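You operate a simulated robot arm through the tools that you are given. There is no shell and no other tool.

You are at the controls of a simulated two-armed robot. One attempt, no reset.

TASK
Clear the green block off the rail and clamp the carriage at the width ticket's mark.
Fine: the block goes on the edge of the grey stand; leave the other rolls and controls as they are. Set down upright: green block.

It is judged by the outcome, as a careful person would: the job done as asked, and still so three seconds after it is handed in. It fails if anything else is knocked over, pushed out of place, dropped, spilled or broken.

THE ROBOT
Two 6-joint arms with fingered hands on one trunk that stands fixed in place. Base frame: the origin is at the foot of the trunk, x ahead of it, y to its left, z up. Readings come in m, rad, newtons and seconds.
The left shoulder is at [0.02, 0.157, 0.829], the right one opposite. With the tool pointing down near the work surface each hand reaches from about 0.38 to 0.6 m from the base axis, measured 20 degrees to its own side. Payload 4.1 kg a hand.
The tool frame of a hand sits at the grasp point between the pads (the TCP): z along the fingers, y along the line on which they close. The tips reach 0.033 m beyond it. The gripper opens to 0.112 m. The gripper's body begins 0.039 m behind the TCP. The gripper is a hand of 4 fingers: y runs from the thumb to the fingers, the wrist lies at [-0.016, -0.118, -0.2] in the tool frame.
Orientation is that of the tool frame in the base frame, as a unit quaternion [x, y, z, w]. With the fingers straight down and the wrist toward the robot, the tool's x, y and z point along [0, 1, 0], [1, 0, 0] and [0, 0, -1] of the base frame.

THE INTERFACE
- The arms move only by the tool move_arm. It takes "left_plan", "right_plan" or both (then of equal length, played together; a hand with none holds still); each is a list of rows, each an object of numbers (a shift or turn left out is 0): "dx", "dy", "dz": the shift along the base's x, y, z in units of 200 mm (1.0 is 200 mm); "ax", "ay", "az": the turn, a rotation vector about the base's x, y, z in units of 90 degrees (1.0 is 90 degrees). In form: [{"dx": .., "dy": .., "dz": .., "ax": .., "ay": .., "az": ..}, ...]. A call has 1 to 20 rows; each row is the pose to reach, as a shift and turn from the pose commanded when the call began. A call with a number of a shift or a turn outside -1 to 1 is refused whole. Rows are played at 5 a second. More than 0.05 m and 0.15 rad between two rows, and nothing of the call is played. A pose out of reach is approached as far as the arm can. The call stops where the force on the tool passes 90 N (or 10 N more than at its start, if that is more) or the arm is blocked; 0.2 s more then pass. In this call time passes only in rows, and 0.2 s behind the last. It gives the time, the measured TCP pose, the force on the tool (base axes), the opening and the grip force at its end, in the units of the frame above (readings bear some noise), with the torque about the TCP (base axes, N m) and any sound that the robot's microphone picked up.
- Cameras (640 x 400 px; columns grow to the right, rows downward): "scene" is now at [0.0543, -0.0166, 1.4557]; the picture's right is [-0.11, -0.99, 0.00], its down [-0.70, 0.07, -0.71] and it looks along [0.70, -0.08, -0.71] (base axes); focal length 265 px, centre (320, 200). "left" rides on the left gripper at [-0.066, -0.089, -0.13] in its tool frame; the picture's right is [-0.79, -0.29, 0.54], its down [0.55, -0.71, 0.44] and it looks along [0.26, 0.64, 0.72] (tool axes); focal length 247 px, centre (320, 200). "right" rides on the right gripper at [0.066, -0.089, -0.13] in its tool frame; the picture's right is [-0.79, 0.29, -0.54], its down [-0.55, -0.71, 0.44] and it looks along [-0.26, 0.64, 0.72] (tool axes); focal length 247 px, centre (320, 200). There is no depth. A picture from a camera that has moved, and an enlarged one, comes with that camera's place and axes in the base frame and with its lens. The place of the scene camera against the robot may be out by one fixed shift of up to 0.018 m in any direction.
- camera(camera): a new picture of that camera. No time passes.
- set_fingers(index, middle, ring, thumb_bend, thumb_turn, hand): sets how far each is bent, from 0 (flat) to 1 (curled in); at 0.3 the hand is open as for a grip, at 0.7 the pads meet at the TCP. One left out holds its place. A second passes; each finger stops where it meets its share of the squeeze, and holds until it gets a number again. It is the only way to open and close the hand. It gives what a move gives, with no picture; readings hold the bend of each and the force on the fingers (four entries, about 0 where the hand has none), thumb and palm. thumb_turn goes from beside the hand (0) to across from the fingers (1), as for a grip.
- pan_tilt(pan, tilt): turns the head with the scene camera to pan (to the left, within 1.501 rad either way) and tilt (down, from -0.506 to 1.204), counted from straight ahead of the robot. It gives what a move gives.
- close_up(camera, box): a new picture of the part [left, top, right, bottom] of that camera's present view, enlarged. No time passes.
- job_done(): hands the job in; it is judged then, once.

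Nothing tells you positions but the pictures and the camera data. Unless the task says otherwise, let go and move clear before handing in.

The tools are called after "Request:" as a command line: name --argument value ..., lists and objects as JSON in quotes. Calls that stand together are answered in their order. move_arm: Moves the arms, as the interface text tells. Its arguments: {"type":"object","properties":{"left_plan":{"type":"array","items":{"type":"object","properties":{"dx":{"type":"number"},"dy":{"type":"number"},"dz":{"type":"number"},"ax":{"type":"number"},"ay":{"type":"number"},"az":{"type":"number"}}}},"right_plan":{"type":"array","items":{"type":"object","properties":{"dx":{"type":"number"},"dy":{"type":"number"},"dz":{"type":"number"},"ax":{"type":"number"},"ay":{"type":"number"},"az":{"type":"number"}}}}},"required":[]} The other tools are called the same way: set_fingers (index, middle, ring, thumb_bend, thumb_turn, hand) moves the fingers one by one; pan_tilt (pan, tilt) turns the head that bears the scene camera; camera (camera) takes a picture; close_up (camera, box) takes an enlarged picture of a part of a camera's view; job_done () hands the job in.

At the start:

```text
clock: 0.0
left_tool_pos: [0.4628, -0.0344, 1.1523]
left_tool_rot: [0.854, 0.52, 0.0, -0.001]
left_ft_force: [0.1, 0.8, 0.0]
left_moment: [-0.02, -0.02, 0.0]
left_width: 0.1117
left_grasp_force: 0.0
left_shape: jaw
left_bend: [0.3, 0.3, 0.3, 0.3, 0.98]
left_finger forces: [0.1, 0.0, 0.1, 0.1, 0.0, 0.0]
right_tool_pos: [0.4314, -0.4906, 1.169]
right_tool_rot: [0.854, 0.52, 0.001, 0.001]
right_ft_force: [-0.3, -0.1, 0.4]
right_moment: [-0.02, -0.02, 0.0]
right_width: 0.1118
right_grasp_force: 0.1
right_shape: jaw
right_bend: [0.3, 0.3, 0.3, 0.3, 0.98]
right_finger forces: [0.0, 0.0, 0.0, 0.1, 0.1, 0.0]
head pan, tilt: [-0.106, 0.784]
```

scene: 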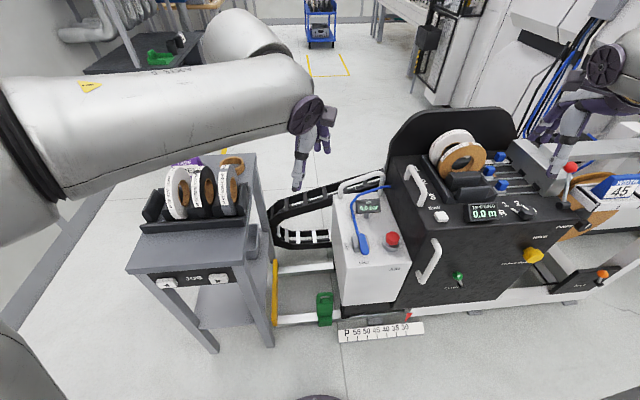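
right: 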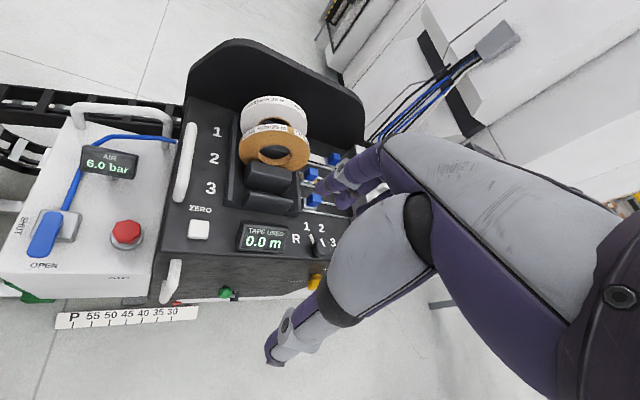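
left: 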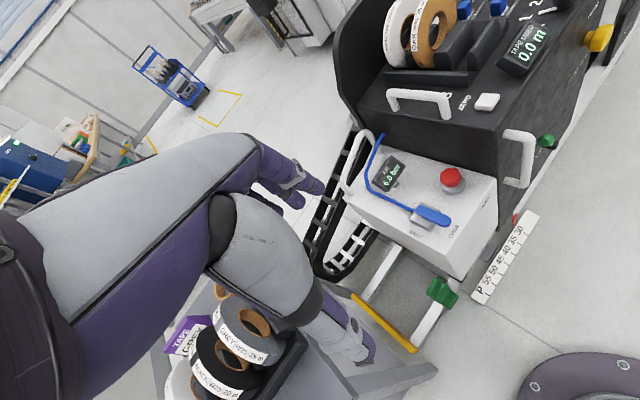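

I see a carriage (black machine with a white pneumatic box) on white rails, a green block on the front rail, a scale P/55..30, a grey stand at left with rolls, and a ticket "45" at right. I'll look closer before moving.

Request:
close_up --camera "scene" --box '[240, 240, 440, 365]'

Request:
close_up --camera "scene" --box '[320, 160, 480, 260]'

Request:
close_up --camera "scene" --box '[440, 130, 640, 330]'

Request:
close_up --camera "scene" --box '[120, 130, 320, 355]'

Request:
close_up --camera "left" --box '[320, 120, 560, 330]'

Request:
close_up --camera "right" --box '[0, 100, 240, 350]'

```text
3.20 times, centred on (340, 302) of scene
camera zoom: at [0.0543, -0.0166, 1.4557], right [-0.11, -0.99, 0.0], down [-0.7, 0.07, -0.71], along [0.7, -0.08, -0.71], focal length 847 px, centre (256, -128)
```

zoom: 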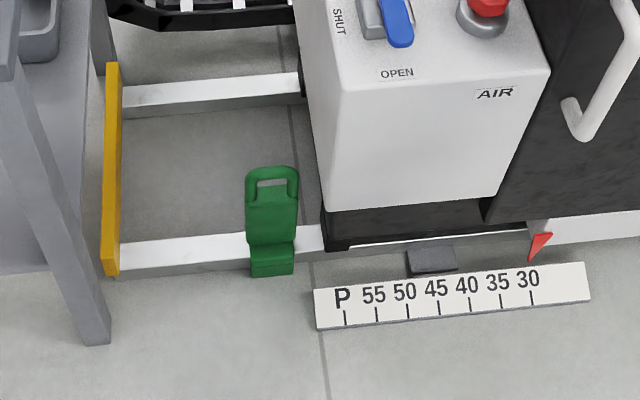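

```text
4.00 times, centred on (400, 210) of scene
camera zoom: at [0.0543, -0.0166, 1.4557], right [-0.11, -0.99, 0.0], down [-0.7, 0.07, -0.71], along [0.7, -0.08, -0.71], focal length 1059 px, centre (0, 160)
```

zoom: 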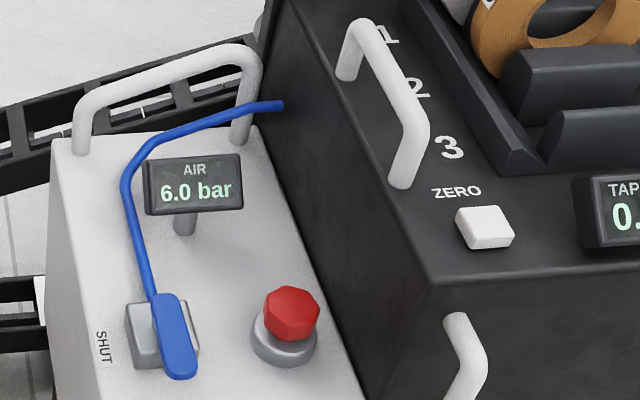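

```text
2.00 times, centred on (540, 230) of scene
camera zoom: at [0.0543, -0.0166, 1.4557], right [-0.11, -0.99, 0.0], down [-0.7, 0.07, -0.71], along [0.7, -0.08, -0.71], focal length 529 px, centre (-120, 140)
```

zoom: 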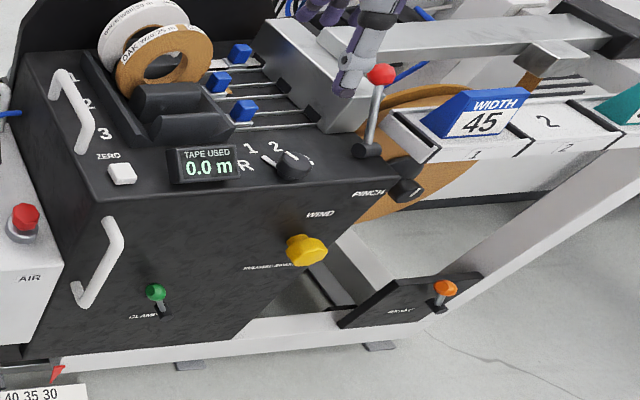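

```text
1.78 times, centred on (220, 242) of scene
camera zoom: at [0.0543, -0.0166, 1.4557], right [-0.11, -0.99, 0.0], down [-0.7, 0.07, -0.71], along [0.7, -0.08, -0.71], focal length 471 px, centre (498, 124)
```

zoom: 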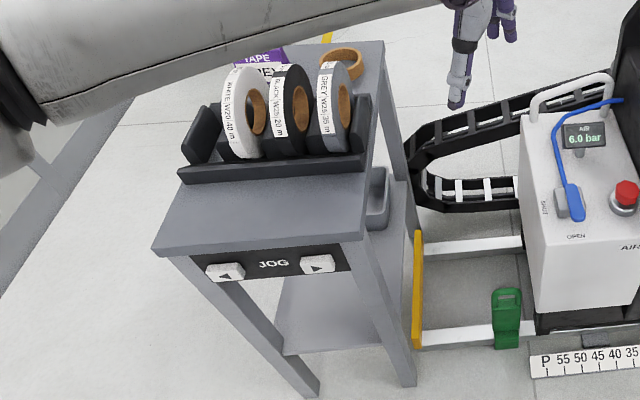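

```text
1.90 times, centred on (440, 225) of left
camera zoom: at [0.3533, -0.0504, 1.2832], right [-0.62, -0.57, -0.54], down [-0.38, 0.82, -0.44], along [0.69, -0.07, -0.72], focal length 470 px, centre (91, 152)
```

zoom: 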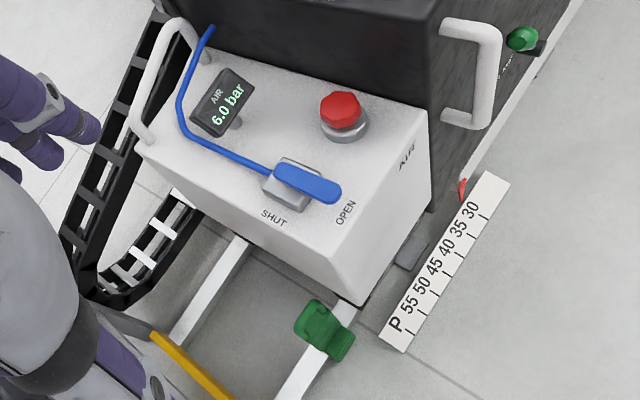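

```text
1.60 times, centred on (120, 225) of right
camera zoom: at [0.3826, -0.3921, 1.2993], right [-0.11, -0.84, 0.54], down [-0.89, -0.16, -0.44], along [0.45, -0.53, -0.72], focal length 395 px, centre (640, 160)
```

zoom: 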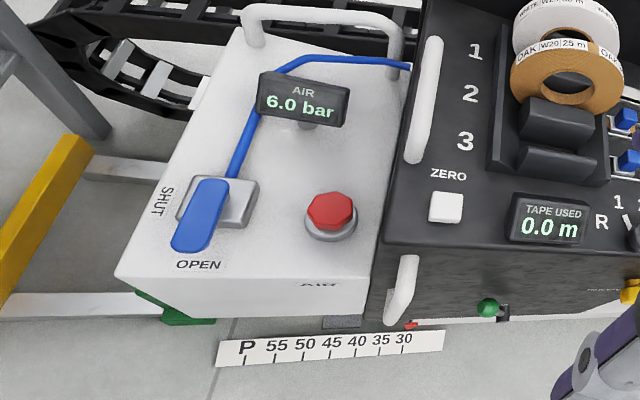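

Request:
close_up --camera "scene" --box '[430, 250, 550, 325]'

Request:
close_up --camera "scene" --box '[540, 240, 640, 302]'

Request:
close_up --camera "scene" --box '[300, 270, 430, 351]'

Request:
close_up --camera "scene" --box '[440, 140, 600, 240]'

Request:
close_up --camera "right" --box '[140, 230, 340, 355]'

Request:
close_up --camera "scene" --box '[140, 250, 260, 325]'

Request:
pan_tilt --pan -0.9 --tilt 0.784

Request:
camera --camera "scene"

```text
5.33 times, centred on (490, 288) of scene
camera zoom: at [0.0543, -0.0166, 1.4557], right [-0.11, -0.99, 0.0], down [-0.7, 0.07, -0.71], along [0.7, -0.08, -0.71], focal length 1412 px, centre (-587, -267)
```

zoom: 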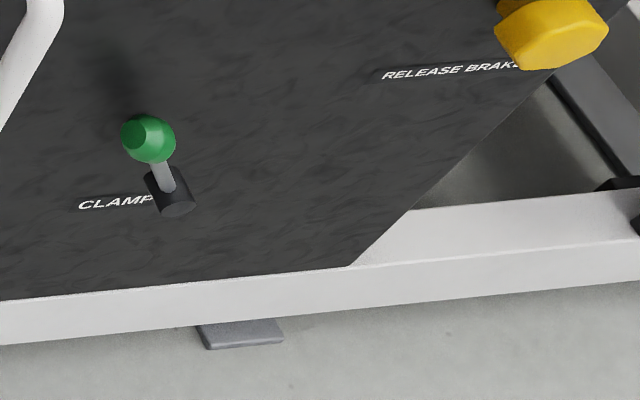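

```text
6.40 times, centred on (590, 271) of scene
camera zoom: at [0.0543, -0.0166, 1.4557], right [-0.11, -0.99, 0.0], down [-0.7, 0.07, -0.71], along [0.7, -0.08, -0.71], focal length 1694 px, centre (-1408, -254)
```

zoom: 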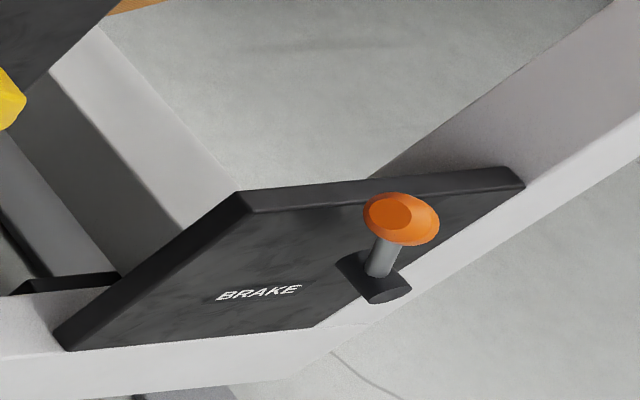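

```text
4.92 times, centred on (365, 310) of scene
camera zoom: at [0.0543, -0.0166, 1.4557], right [-0.11, -0.99, 0.0], down [-0.7, 0.07, -0.71], along [0.7, -0.08, -0.71], focal length 1303 px, centre (98, -344)
```

zoom: 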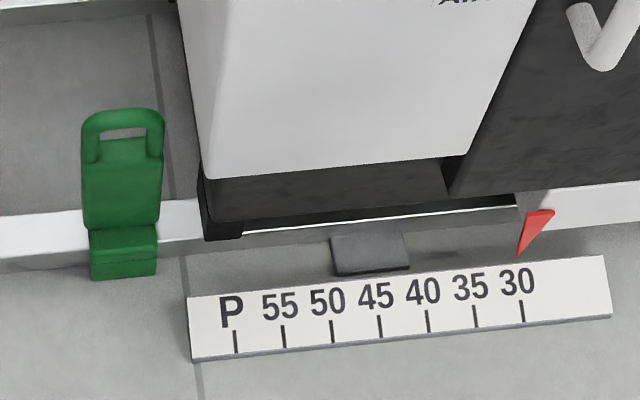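

```text
4.00 times, centred on (520, 190) of scene
camera zoom: at [0.0543, -0.0166, 1.4557], right [-0.11, -0.99, 0.0], down [-0.7, 0.07, -0.71], along [0.7, -0.08, -0.71], focal length 1059 px, centre (-480, 240)
```

zoom: 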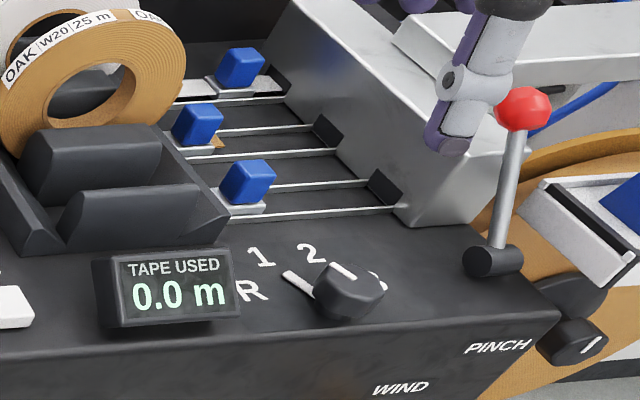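

```text
3.20 times, centred on (240, 292) of right
camera zoom: at [0.3826, -0.3921, 1.2993], right [-0.11, -0.84, 0.54], down [-0.89, -0.16, -0.44], along [0.45, -0.53, -0.72], focal length 790 px, centre (576, -96)
```

zoom: 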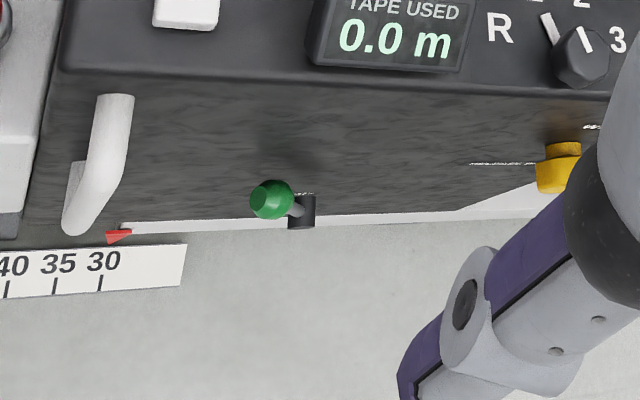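

```text
5.33 times, centred on (200, 288) of scene
camera zoom: at [0.0543, -0.0166, 1.4557], right [-0.11, -0.99, 0.0], down [-0.7, 0.07, -0.71], along [0.7, -0.08, -0.71], focal length 1412 px, centre (960, -267)
```

zoom: 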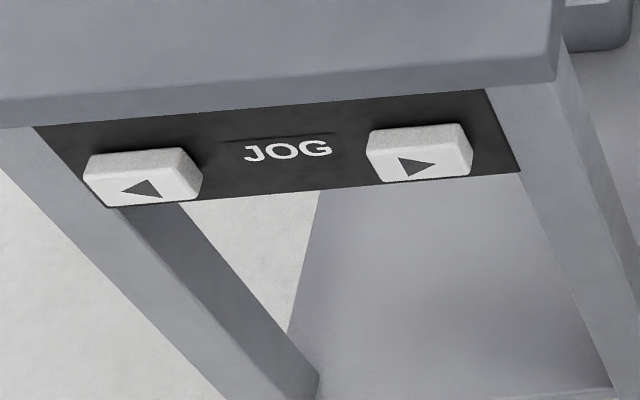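

```text
clock: 1.1
left_tool_pos: [0.462, -0.0347, 1.1537]
left_tool_rot: [0.855, 0.519, 0.0, 0.001]
left_ft_force: [0.1, -0.2, 0.3]
left_moment: [0.02, 0.01, -0.01]
left_width: 0.1115
left_grasp_force: 0.0
left_shape: jaw
left_bend: [0.3, 0.3, 0.3, 0.3, 0.98]
left_finger forces: [0.0, 0.0, 0.1, 0.1, 0.0, 0.0]
right_tool_pos: [0.4302, -0.4906, 1.1694]
right_tool_rot: [0.854, 0.52, -0.001, 0.001]
right_ft_force: [0.0, 0.2, 0.0]
right_moment: [-0.03, -0.02, 0.03]
right_width: 0.1116
right_grasp_force: 0.1
right_shape: jaw
right_bend: [0.3, 0.3, 0.3, 0.3, 0.98]
right_finger forces: [0.1, 0.0, 0.0, 0.0, 0.0, 0.0]
head pan, tilt: [-0.901, 0.784]
```

```text
taken
```

scene: 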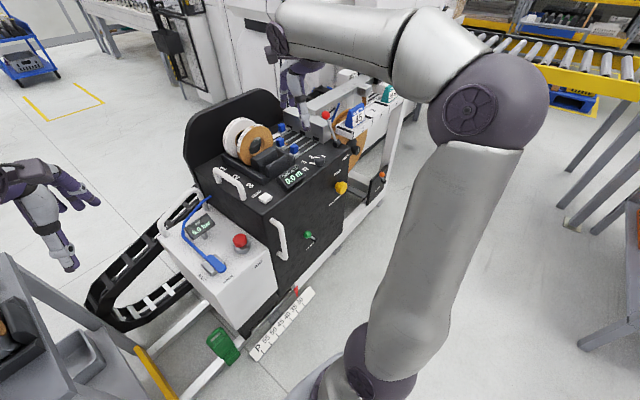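

Request:
close_up --camera "scene" --box '[320, 60, 420, 122]'

Request:
close_up --camera "scene" --box '[190, 140, 390, 265]'

Request:
close_up --camera "scene" --box '[160, 250, 360, 375]'

Request:
pan_tilt --pan 0.4 --tilt 0.9

Request:
camera --camera "scene"

Request:
close_up --camera "scene" --box '[300, 140, 640, 352]'

```text
6.40 times, centred on (370, 91) of scene
camera zoom: at [0.0239, -0.0717, 1.4556], right [-0.78, -0.62, 0.0], down [-0.44, 0.55, -0.71], along [0.44, -0.55, -0.71], focal length 1694 px, centre (0, 898)
```

zoom: 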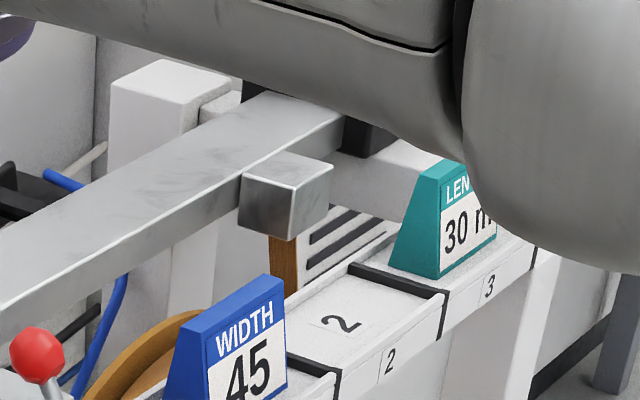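

```text
3.20 times, centred on (290, 202) of scene
camera zoom: at [0.0239, -0.0717, 1.4556], right [-0.78, -0.62, 0.0], down [-0.44, 0.55, -0.71], along [0.44, -0.55, -0.71], focal length 847 px, centre (416, 192)
```

zoom: 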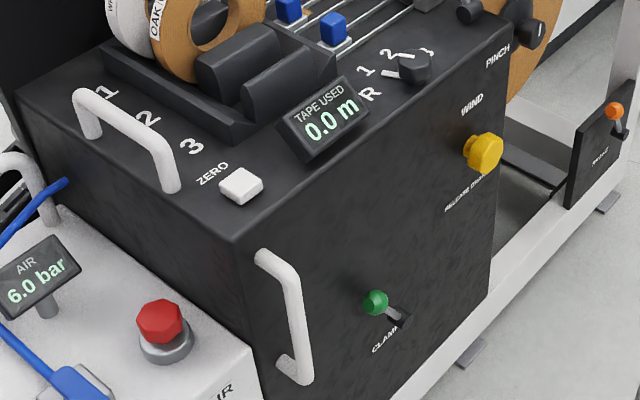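

```text
3.20 times, centred on (260, 312) of scene
camera zoom: at [0.0239, -0.0717, 1.4556], right [-0.78, -0.62, 0.0], down [-0.44, 0.55, -0.71], along [0.44, -0.55, -0.71], focal length 847 px, centre (512, -160)
```

zoom: 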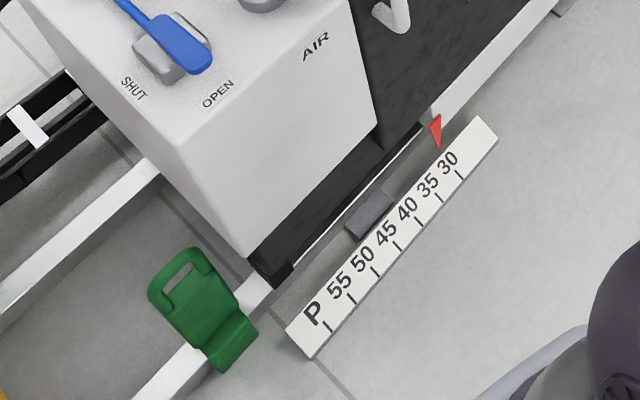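

```text
clock: 2.6
left_tool_pos: [0.4621, -0.0343, 1.1534]
left_tool_rot: [0.855, 0.519, 0.0, 0.0]
left_ft_force: [-0.5, -0.3, -0.2]
left_moment: [-0.06, 0.02, -0.02]
left_width: 0.1117
left_grasp_force: 0.0
left_shape: jaw
left_bend: [0.3, 0.3, 0.3, 0.3, 0.98]
left_finger forces: [0.0, 0.0, 0.0, 0.1, 0.0, 0.0]
right_tool_pos: [0.4311, -0.4914, 1.1703]
right_tool_rot: [0.854, 0.519, -0.001, 0.0]
right_ft_force: [0.4, -0.1, 0.2]
right_moment: [-0.03, 0.01, 0.0]
right_width: 0.1115
right_grasp_force: 0.0
right_shape: jaw
right_bend: [0.3, 0.3, 0.3, 0.3, 0.98]
right_finger forces: [0.1, 0.0, 0.0, 0.0, 0.0, 0.0]
head pan, tilt: [0.4, 0.901]
```

```text
taken
```

scene: 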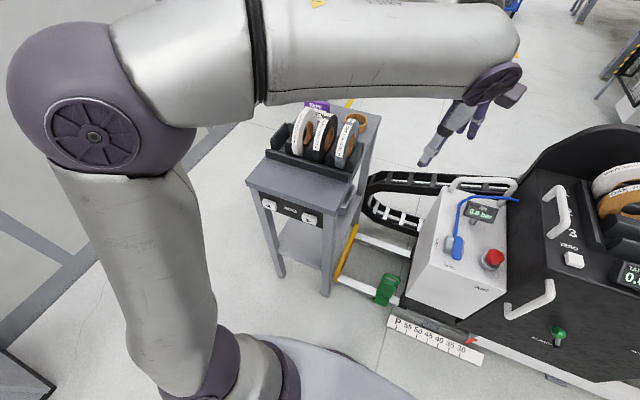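

```text
1.88 times, centred on (470, 246) of scene
camera zoom: at [0.0429, 0.0213, 1.4465], right [0.39, -0.92, 0.0], down [-0.72, -0.3, -0.62], along [0.57, 0.24, -0.78], focal length 498 px, centre (38, 113)
```

zoom: 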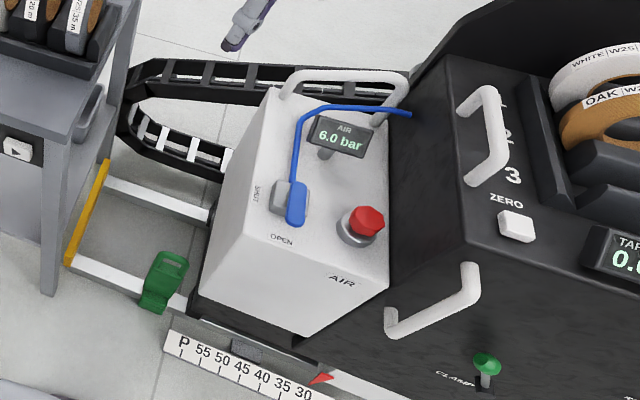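

Request:
pan_tilt --pan -0.7 --tilt 0.75

Request:
camera --camera "scene"

Request:
close_up --camera "scene" --box '[330, 180, 450, 255]'

Request:
close_up --camera "scene" --box '[300, 220, 400, 282]'

```text
clock: 3.9
left_tool_pos: [0.4623, -0.0335, 1.1534]
left_tool_rot: [0.854, 0.52, 0.0, 0.0]
left_ft_force: [0.0, 0.1, -0.4]
left_moment: [0.01, 0.02, -0.01]
left_width: 0.1117
left_grasp_force: 0.1
left_shape: jaw
left_bend: [0.3, 0.3, 0.3, 0.3, 0.98]
left_finger forces: [0.0, 0.0, 0.0, 0.1, 0.1, 0.0]
right_tool_pos: [0.4314, -0.491, 1.1695]
right_tool_rot: [0.855, 0.519, 0.0, 0.0]
right_ft_force: [-0.4, 0.5, 0.3]
right_moment: [0.03, 0.0, 0.01]
right_width: 0.1116
right_grasp_force: 0.0
right_shape: jaw
right_bend: [0.3, 0.3, 0.3, 0.3, 0.98]
right_finger forces: [0.1, 0.0, 0.1, 0.0, 0.0, 0.1]
head pan, tilt: [-0.7, 0.75]
```

```text
taken
```

scene: 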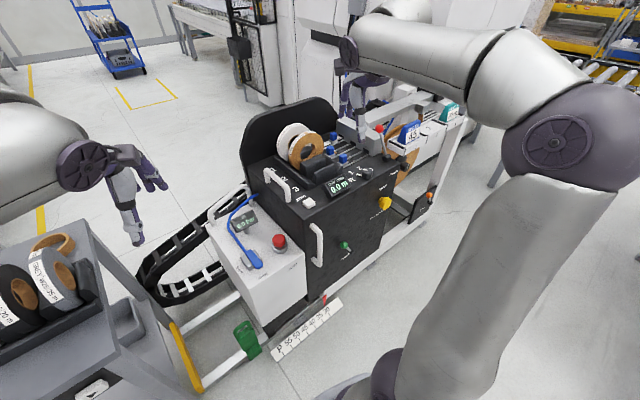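

```text
5.33 times, centred on (390, 218) of scene
camera zoom: at [0.0367, -0.0613, 1.4583], right [-0.64, -0.77, 0.0], down [-0.52, 0.44, -0.73], along [0.56, -0.47, -0.68], focal length 1412 px, centre (-53, 107)
```

zoom: 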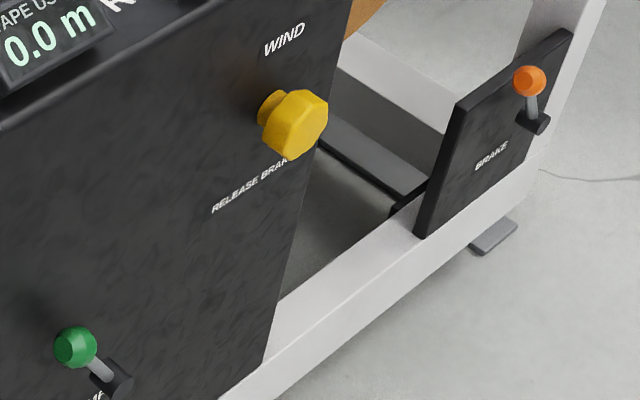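

```text
6.40 times, centred on (350, 251) of scene
camera zoom: at [0.0367, -0.0613, 1.4583], right [-0.64, -0.77, 0.0], down [-0.52, 0.44, -0.73], along [0.56, -0.47, -0.68], focal length 1694 px, centre (128, -126)
```

zoom: 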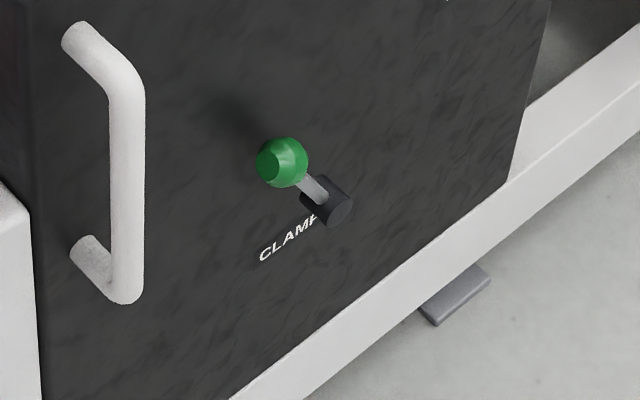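

The green block straddles the front rail near the floor (about x 0.60, y -0.10, z 0.09), the stand is to its left, and the pointer reads ~30 while the ticket says 45. I'll bring the left hand down with square orientation for a closer look.

Request:
move_arm --left_plan '[{"dx": -0.05, "dz": -0.2, "az": 0.06}, {"dx": -0.1, "dz": -0.4, "az": 0.12}, {"dx": -0.15, "dz": -0.6, "az": 0.18}, {"dx": -0.2, "dz": -0.8, "az": 0.24}, {"dx": -0.25, "dz": -1.0, "az": 0.304}]'

Request:
camera --camera "left"

Request:
pan_tilt --pan 0.0 --tilt 0.9

Request:
camera --camera "scene"

```text
clock: 5.1
left_tool_pos: [0.4125, -0.0335, 0.9529]
left_tool_rot: [0.707, 0.707, 0.0, 0.0]
left_ft_force: [-1.0, -0.7, -1.0]
left_moment: [0.01, -0.05, -0.02]
left_width: 0.1117
left_grasp_force: 0.0
left_shape: jaw
left_bend: [0.3, 0.3, 0.3, 0.3, 0.98]
left_finger forces: [0.0, 0.1, 0.0, 0.1, 0.1, 0.1]
right_tool_pos: [0.4314, -0.4904, 1.1684]
right_tool_rot: [0.854, 0.52, 0.0, 0.0]
right_ft_force: [-0.8, -1.2, 0.4]
right_moment: [-0.01, -0.04, 0.03]
right_width: 0.1118
right_grasp_force: 0.0
right_shape: jaw
right_bend: [0.3, 0.3, 0.3, 0.3, 0.98]
right_finger forces: [0.1, 0.1, 0.0, 0.1, 0.0, 0.0]
head pan, tilt: [-0.7, 0.75]
```

```text
taken
camera left: at [0.3225, -0.0977, 1.0828], right [-0.29, -0.79, -0.54], down [-0.71, 0.55, -0.44], along [0.64, 0.26, -0.72], focal length 247 px, centre (320, 200)
```

left: 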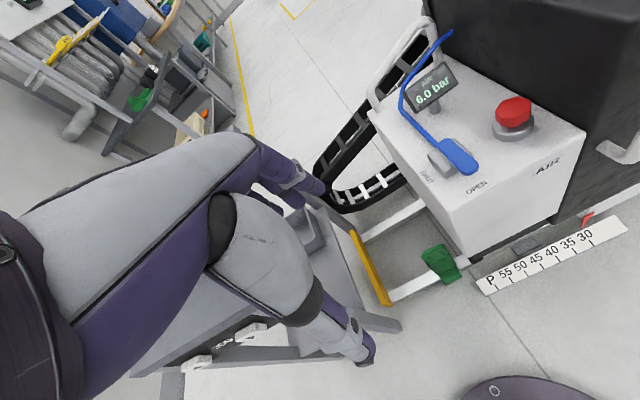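

```text
clock: 6.2
left_tool_pos: [0.412, -0.0329, 0.9528]
left_tool_rot: [0.708, 0.707, 0.0, 0.0]
left_ft_force: [-0.8, 1.3, 0.2]
left_moment: [-0.02, 0.0, -0.01]
left_width: 0.1119
left_grasp_force: 0.1
left_shape: jaw
left_bend: [0.3, 0.3, 0.3, 0.3, 0.98]
left_finger forces: [0.0, 0.0, 0.1, 0.1, 0.1, 0.0]
right_tool_pos: [0.4311, -0.4907, 1.1699]
right_tool_rot: [0.855, 0.519, 0.0, 0.0]
right_ft_force: [-0.1, 0.2, -0.8]
right_moment: [-0.02, 0.04, 0.02]
right_width: 0.1116
right_grasp_force: 0.0
right_shape: jaw
right_bend: [0.3, 0.3, 0.3, 0.3, 0.98]
right_finger forces: [0.1, 0.0, 0.0, 0.1, 0.0, 0.0]
head pan, tilt: [0.0, 0.901]
```

```text
taken
```

scene: 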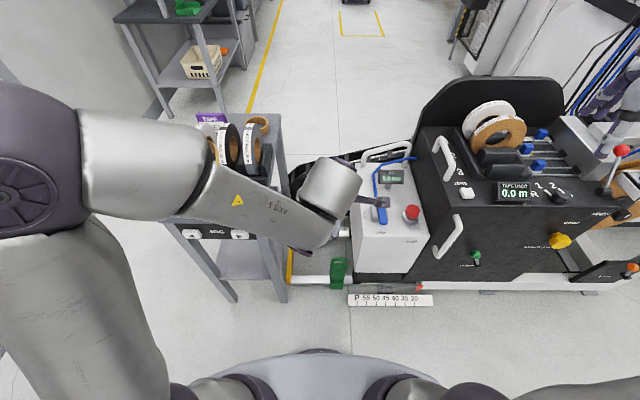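

Request:
move_arm --left_plan '[{"dx": 0.05, "dy": 0.0, "dz": -0.2, "az": -0.04}, {"dx": 0.1, "dy": 0.0, "dz": -0.4, "az": -0.08}, {"dx": 0.15, "dy": 0.0, "dz": -0.6, "az": -0.12}, {"dx": 0.2, "dy": 0.0, "dz": -0.8, "az": -0.15}, {"dx": 0.25, "dy": 0.0, "dz": -1.0, "az": -0.15}]'

Request:
camera --camera "left"

Request:
move_arm --left_plan '[{"dz": -0.2}, {"dz": -0.4}, {"dz": -0.6}, {"dz": -0.8}]'

Request:
camera --camera "left"

Request:
camera --camera "scene"

```text
clock: 7.4
left_tool_pos: [0.4597, -0.0344, 0.7549]
left_tool_rot: [0.786, 0.618, 0.0, 0.001]
left_ft_force: [-0.4, 0.2, 0.8]
left_moment: [0.0, -0.02, 0.02]
left_width: 0.1118
left_grasp_force: 0.1
left_shape: jaw
left_bend: [0.3, 0.3, 0.3, 0.3, 0.98]
left_finger forces: [0.1, 0.0, 0.0, 0.1, 0.0, 0.1]
right_tool_pos: [0.4309, -0.492, 1.1704]
right_tool_rot: [0.854, 0.52, -0.001, 0.0]
right_ft_force: [-0.6, 0.0, 0.6]
right_moment: [0.02, -0.02, 0.01]
right_width: 0.1117
right_grasp_force: 0.1
right_shape: jaw
right_bend: [0.3, 0.3, 0.3, 0.3, 0.98]
right_finger forces: [0.0, 0.0, 0.1, 0.0, 0.1, 0.0]
head pan, tilt: [0.0, 0.901]
```

```text
taken
camera left: at [0.3589, -0.0773, 0.8849], right [-0.46, -0.7, -0.54], down [-0.56, 0.7, -0.44], along [0.69, 0.1, -0.72], focal length 247 px, centre (320, 200)
```

left: 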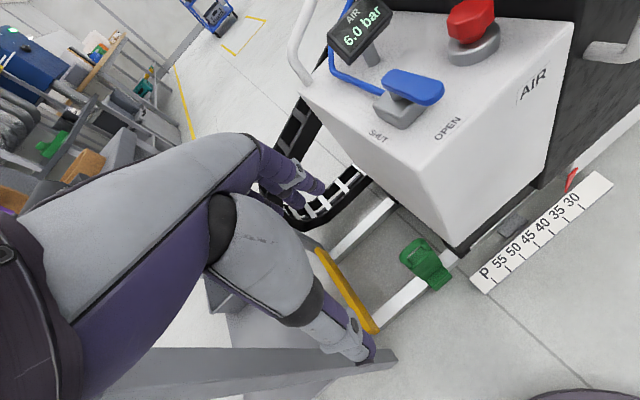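

```text
clock: 8.4
left_tool_pos: [0.4618, -0.0345, 0.5927]
left_tool_rot: [0.786, 0.618, 0.0, 0.0]
left_ft_force: [0.1, -0.5, 0.5]
left_moment: [0.0, -0.01, 0.02]
left_width: 0.1117
left_grasp_force: 0.2
left_shape: jaw
left_bend: [0.3, 0.3, 0.3, 0.3, 0.98]
left_finger forces: [0.1, 0.0, 0.0, 0.0, 0.1, 0.1]
right_tool_pos: [0.4314, -0.4909, 1.1685]
right_tool_rot: [0.855, 0.519, 0.001, 0.0]
right_ft_force: [-0.3, -0.5, 0.6]
right_moment: [0.0, 0.01, -0.01]
right_width: 0.1117
right_grasp_force: 0.0
right_shape: jaw
right_bend: [0.3, 0.3, 0.3, 0.3, 0.98]
right_finger forces: [0.0, 0.0, 0.0, 0.0, 0.1, 0.0]
head pan, tilt: [0.0, 0.901]
```

```text
taken
camera left: at [0.3596, -0.0758, 0.7217], right [-0.46, -0.7, -0.54], down [-0.56, 0.7, -0.44], along [0.69, 0.1, -0.72], focal length 247 px, centre (320, 200)
```

left: 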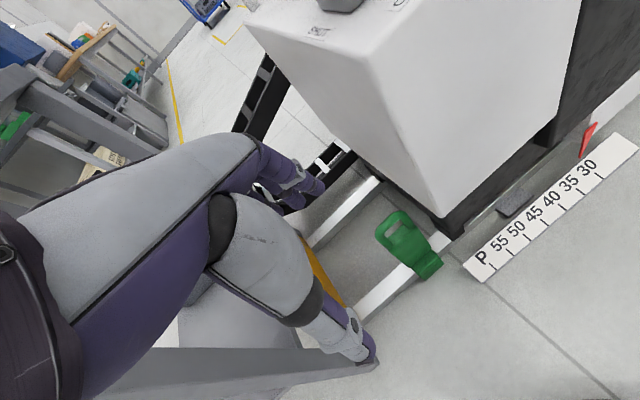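

```text
taken
```

scene: 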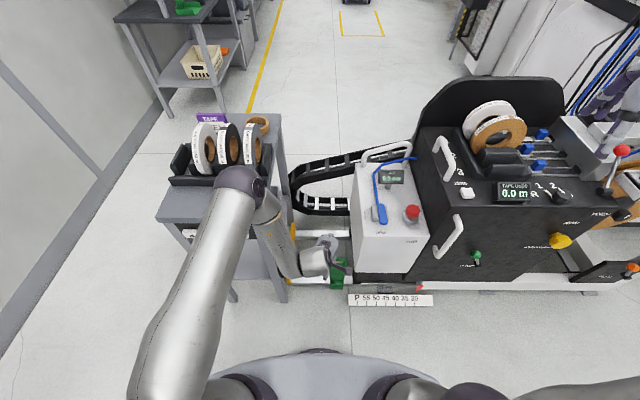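

Request:
close_up --camera "left" --box '[340, 180, 500, 300]'

Request:
close_up --camera "scene" --box '[280, 220, 440, 320]'

Request:
close_up --camera "scene" --box '[150, 100, 310, 240]'

```text
3.33 times, centred on (420, 240) of left
camera zoom: at [0.3596, -0.0758, 0.7217], right [-0.46, -0.7, -0.54], down [-0.56, 0.7, -0.44], along [0.69, 0.1, -0.72], focal length 823 px, centre (-13, 67)
```

zoom: 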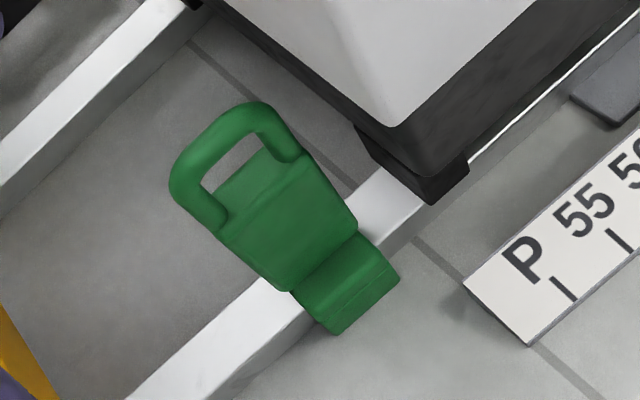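

```text
4.00 times, centred on (360, 270) of scene
camera zoom: at [0.0486, -0.008, 1.4464], right [0.0, -1.0, 0.0], down [-0.78, 0.0, -0.62], along [0.62, 0.0, -0.78], focal length 1059 px, centre (160, -80)
```

zoom: 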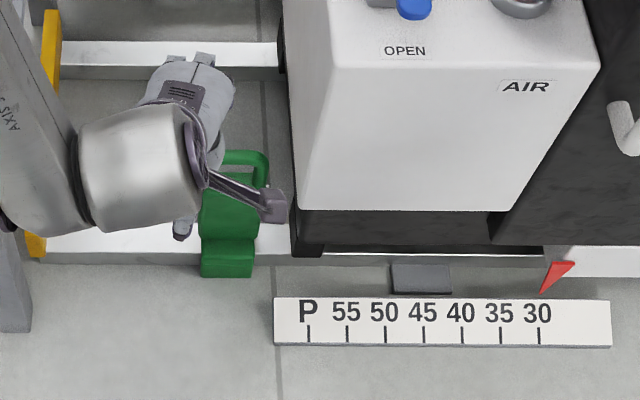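

```text
2.86 times, centred on (230, 170) of scene
camera zoom: at [0.0486, -0.008, 1.4464], right [0.0, -1.0, 0.0], down [-0.78, 0.0, -0.62], along [0.62, 0.0, -0.78], focal length 756 px, centre (577, 286)
```

zoom: 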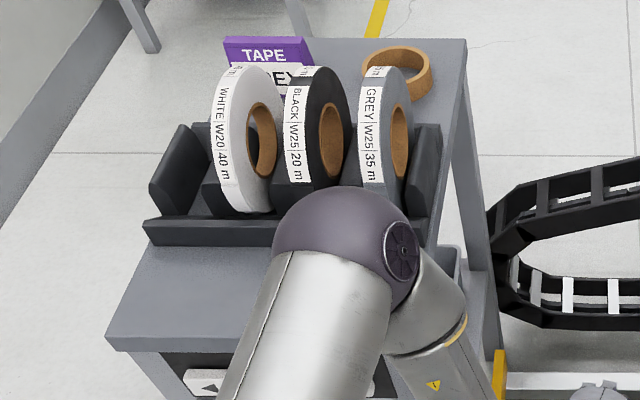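

Request:
move_arm --left_plan '[{"dx": -0.1, "dz": -0.2}, {"dx": -0.2, "dz": -0.4}, {"dx": -0.3, "dz": -0.6}, {"dx": -0.35, "dz": -0.75}]'

Request:
camera --camera "left"

Request:
close_up --camera "left" --box '[340, 80, 500, 200]'

Request:
camera --camera "scene"

```text
clock: 9.4
left_tool_pos: [0.3942, -0.0546, 0.4469]
left_tool_rot: [0.782, 0.623, 0.006, -0.008]
left_ft_force: [0.4, 0.0, -0.3]
left_moment: [0.01, 0.0, 0.0]
left_width: 0.1117
left_grasp_force: 0.0
left_shape: jaw
left_bend: [0.3, 0.3, 0.3, 0.3, 0.98]
left_finger forces: [0.0, 0.0, 0.0, 0.0, 0.0, 0.0]
left hand out of reach, approached as far as the arm can: row 2, 3, 4
right_tool_pos: [0.4308, -0.4925, 1.1697]
right_tool_rot: [0.854, 0.52, 0.0, -0.001]
right_ft_force: [-0.6, -0.4, 0.1]
right_moment: [-0.01, -0.01, -0.03]
right_width: 0.1116
right_grasp_force: 0.0
right_shape: jaw
right_bend: [0.3, 0.3, 0.3, 0.3, 0.98]
right_finger forces: [0.1, 0.0, 0.1, 0.0, 0.1, 0.0]
head pan, tilt: [0.0, 0.901]
```

```text
taken
camera left: at [0.2927, -0.1002, 0.5767], right [-0.46, -0.7, -0.55], down [-0.57, 0.71, -0.42], along [0.68, 0.12, -0.72], focal length 247 px, centre (320, 200)
```

left: 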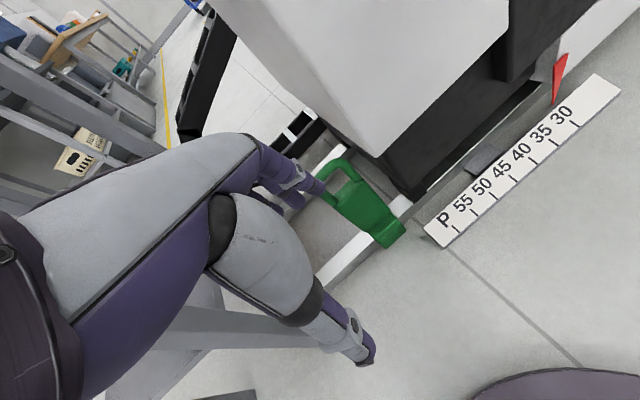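

```text
3.33 times, centred on (420, 140) of left
camera zoom: at [0.2927, -0.1002, 0.5767], right [-0.46, -0.7, -0.55], down [-0.57, 0.71, -0.42], along [0.68, 0.12, -0.72], focal length 823 px, centre (-13, 400)
```

zoom: 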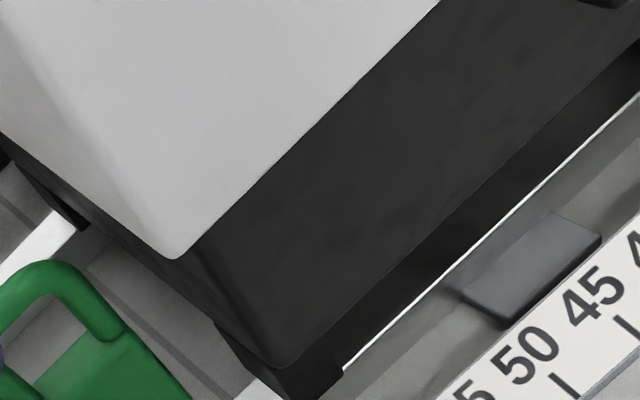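

```text
taken
```

scene: 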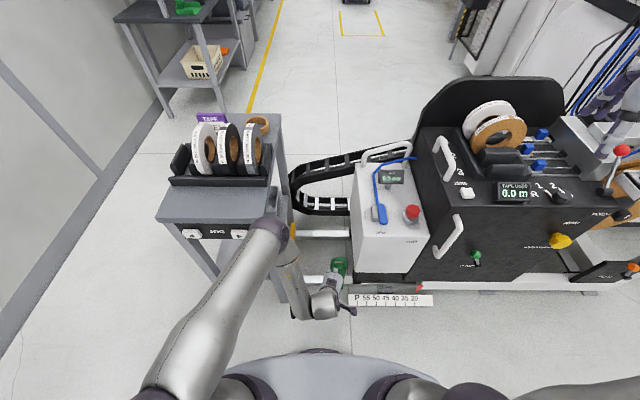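

Request:
close_up --camera "left" --box '[300, 140, 460, 260]'

```text
3.33 times, centred on (380, 200) of left
camera zoom: at [0.2927, -0.1002, 0.5767], right [-0.46, -0.7, -0.55], down [-0.57, 0.71, -0.42], along [0.68, 0.12, -0.72], focal length 823 px, centre (120, 200)
```

zoom: 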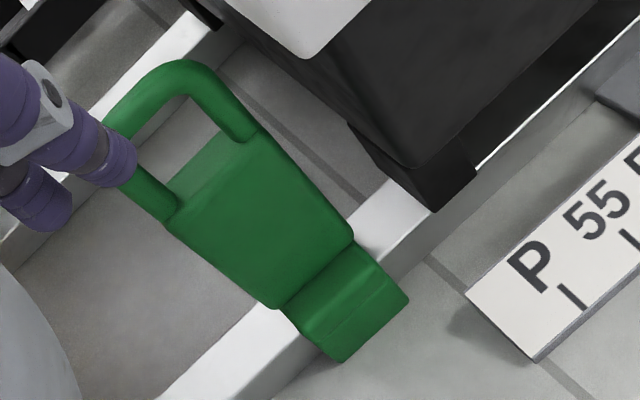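

Request:
move_arm --left_plan '[{"dx": 0.2}, {"dx": 0.4}, {"dx": 0.6}]'

Request:
camera --camera "left"

Request:
close_up --camera "left" --box '[300, 160, 460, 280]'

Request:
camera --camera "scene"

```text
clock: 10.2
left_tool_pos: [0.5126, -0.056, 0.4492]
left_tool_rot: [0.786, 0.618, 0.0, 0.0]
left_ft_force: [0.8, 0.9, -0.4]
left_moment: [0.0, 0.01, 0.0]
left_width: 0.1119
left_grasp_force: 0.1
left_shape: jaw
left_bend: [0.3, 0.3, 0.3, 0.3, 0.98]
left_finger forces: [0.0, 0.0, 0.0, 0.1, 0.0, 0.0]
left hand out of reach, approached as far as the arm can: row 1
right_tool_pos: [0.4305, -0.4916, 1.1688]
right_tool_rot: [0.854, 0.52, 0.0, 0.0]
right_ft_force: [0.2, 0.6, -1.0]
right_moment: [-0.02, 0.02, -0.04]
right_width: 0.1116
right_grasp_force: 0.0
right_shape: jaw
right_bend: [0.3, 0.3, 0.3, 0.3, 0.98]
right_finger forces: [0.0, 0.0, 0.0, 0.0, 0.1, 0.0]
head pan, tilt: [0.0, 0.901]
```

```text
taken
camera left: at [0.4107, -0.0977, 0.5786], right [-0.47, -0.7, -0.54], down [-0.56, 0.7, -0.43], along [0.68, 0.1, -0.72], focal length 247 px, centre (320, 200)
```

left: 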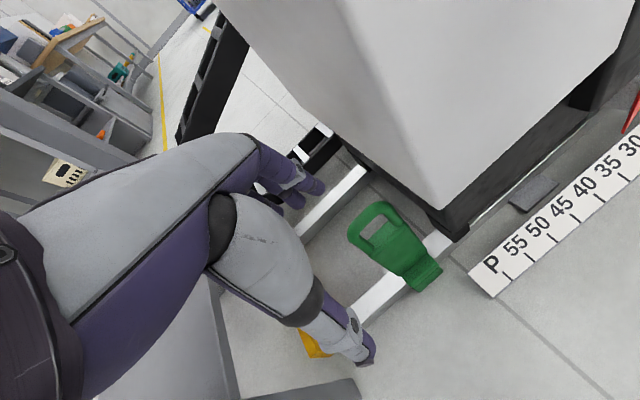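

```text
3.33 times, centred on (380, 220) of left
camera zoom: at [0.4107, -0.0977, 0.5786], right [-0.47, -0.7, -0.54], down [-0.56, 0.7, -0.43], along [0.68, 0.1, -0.72], focal length 823 px, centre (120, 133)
```

zoom: 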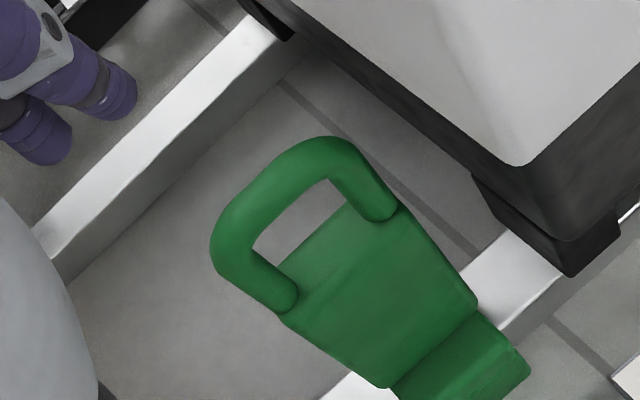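

```text
taken
```

scene: 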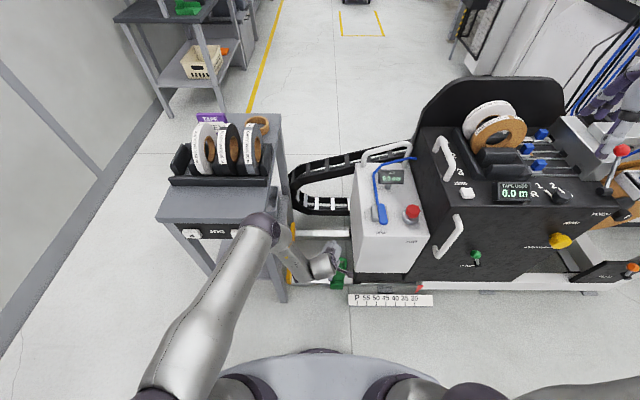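

Request:
move_arm --left_plan '[{"dx": 0.17, "dy": -0.06, "dz": -0.06}, {"dx": 0.34, "dy": -0.12, "dz": -0.12}, {"dx": 0.46, "dy": -0.16, "dz": -0.2}]'

Request:
camera --camera "left"

Request:
close_up --camera "scene" --box '[260, 200, 440, 320]'

```text
clock: 11.0
left_tool_pos: [0.6058, -0.0892, 0.4076]
left_tool_rot: [0.786, 0.618, -0.001, 0.0]
left_ft_force: [0.7, -1.2, 0.6]
left_moment: [-0.02, 0.03, -0.02]
left_width: 0.112
left_grasp_force: 0.0
left_shape: jaw
left_bend: [0.3, 0.3, 0.3, 0.3, 0.98]
left_finger forces: [0.0, 0.0, 0.0, 0.1, 0.0, 0.1]
right_tool_pos: [0.4312, -0.4909, 1.1698]
right_tool_rot: [0.854, 0.52, 0.0, -0.001]
right_ft_force: [0.0, -0.8, 0.4]
right_moment: [0.02, 0.04, 0.02]
right_width: 0.1116
right_grasp_force: 0.0
right_shape: jaw
right_bend: [0.3, 0.3, 0.3, 0.3, 0.98]
right_finger forces: [0.0, 0.0, 0.0, 0.1, 0.0, 0.0]
head pan, tilt: [0.0, 0.901]
```

```text
taken
camera left: at [0.5048, -0.1316, 0.5383], right [-0.46, -0.7, -0.54], down [-0.56, 0.7, -0.44], along [0.68, 0.1, -0.72], focal length 247 px, centre (320, 200)
```

left: 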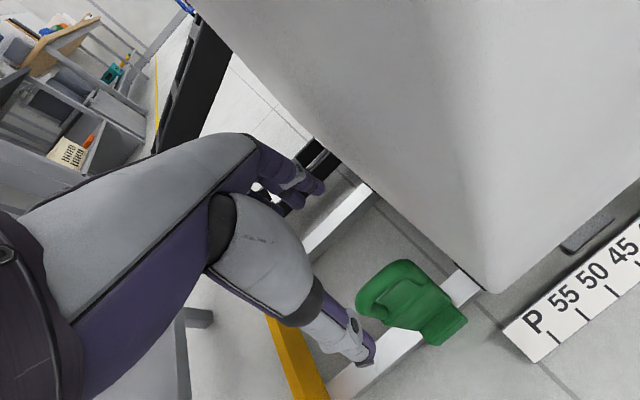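

```text
3.33 times, centred on (350, 260) of scene
camera zoom: at [0.0488, -0.0079, 1.4464], right [0.0, -1.0, 0.0], down [-0.78, 0.0, -0.62], along [0.62, 0.0, -0.78], focal length 882 px, centre (220, 0)
```

zoom: 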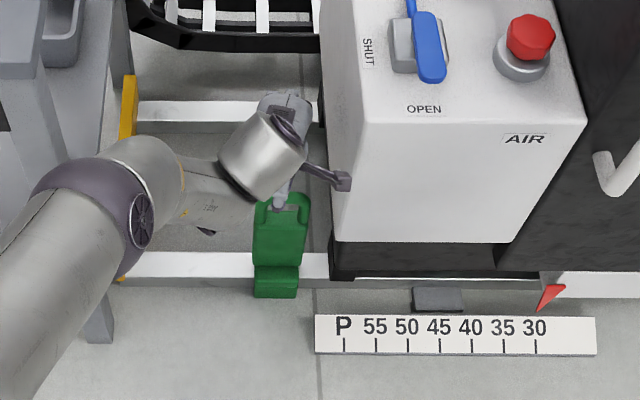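

Request:
close_up --camera "left" --box '[300, 220, 500, 370]'

Request:
close_up --camera "left" --box '[0, 100, 400, 400]'

```text
2.67 times, centred on (400, 295) of left
camera zoom: at [0.5048, -0.1316, 0.5383], right [-0.46, -0.7, -0.54], down [-0.56, 0.7, -0.44], along [0.68, 0.1, -0.72], focal length 659 px, centre (107, -53)
```

zoom: 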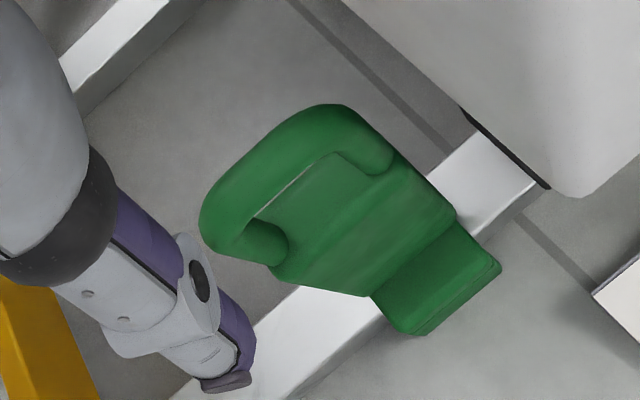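

```text
1.33 times, centred on (200, 250) of left
camera zoom: at [0.5048, -0.1316, 0.5383], right [-0.46, -0.7, -0.54], down [-0.56, 0.7, -0.44], along [0.68, 0.1, -0.72], focal length 329 px, centre (480, 133)
```

zoom: 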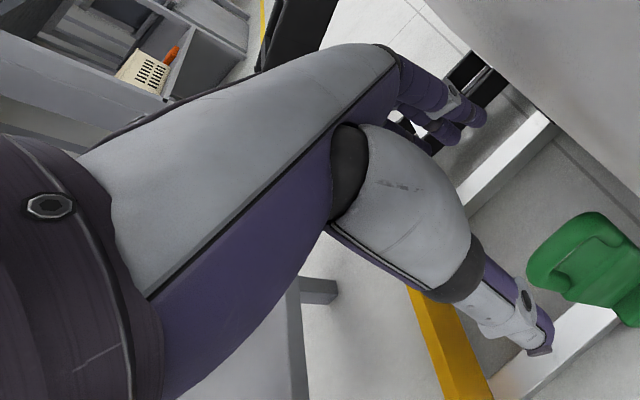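

Request:
move_arm --left_plan '[{"dz": -0.15}, {"dz": -0.3}, {"dz": -0.42}, {"dz": -0.52}]'

Request:
camera --camera "left"

Request:
close_up --camera "scene" --box '[280, 220, 420, 310]'

```text
clock: 12.0
left_tool_pos: [0.5732, -0.0616, 0.3728]
left_tool_rot: [0.786, 0.618, 0.0, 0.0]
left_ft_force: [-0.3, 0.1, -0.2]
left_moment: [-0.02, -0.02, 0.02]
left_width: 0.1117
left_grasp_force: 0.1
left_shape: jaw
left_bend: [0.3, 0.3, 0.3, 0.3, 0.98]
left_finger forces: [0.0, 0.0, 0.0, 0.0, 0.1, 0.1]
left hand out of reach, approached as far as the arm can: row 1, 2, 3, 4
right_tool_pos: [0.4317, -0.4909, 1.1683]
right_tool_rot: [0.854, 0.52, -0.001, 0.0]
right_ft_force: [0.2, -0.5, -0.6]
right_moment: [0.03, -0.01, 0.01]
right_width: 0.1116
right_grasp_force: 0.0
right_shape: jaw
right_bend: [0.3, 0.3, 0.3, 0.3, 0.98]
right_finger forces: [0.0, 0.0, 0.0, 0.1, 0.1, 0.0]
head pan, tilt: [0.0, 0.901]
```

```text
taken
camera left: at [0.4714, -0.1034, 0.5021], right [-0.46, -0.7, -0.54], down [-0.56, 0.7, -0.44], along [0.69, 0.1, -0.72], focal length 247 px, centre (320, 200)
```

left: 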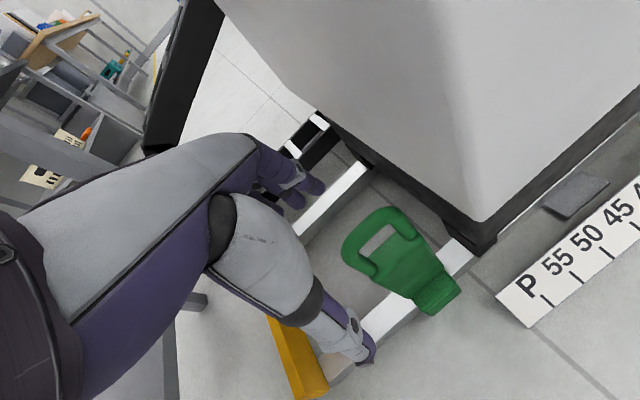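

```text
4.44 times, centred on (350, 265) of scene
camera zoom: at [0.0488, -0.0081, 1.4464], right [0.0, -1.0, 0.0], down [-0.78, 0.0, -0.62], along [0.62, 0.0, -0.78], focal length 1176 px, centre (187, -89)
```

zoom: 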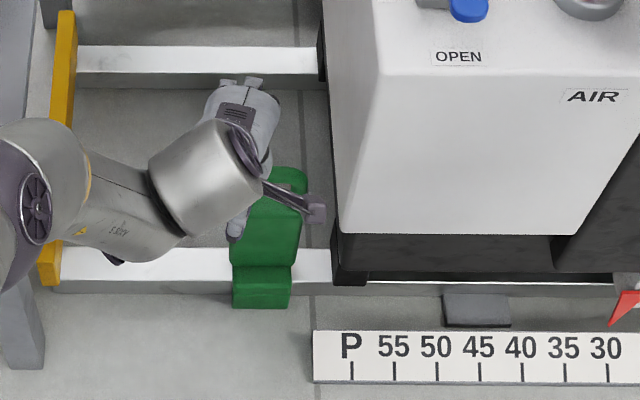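

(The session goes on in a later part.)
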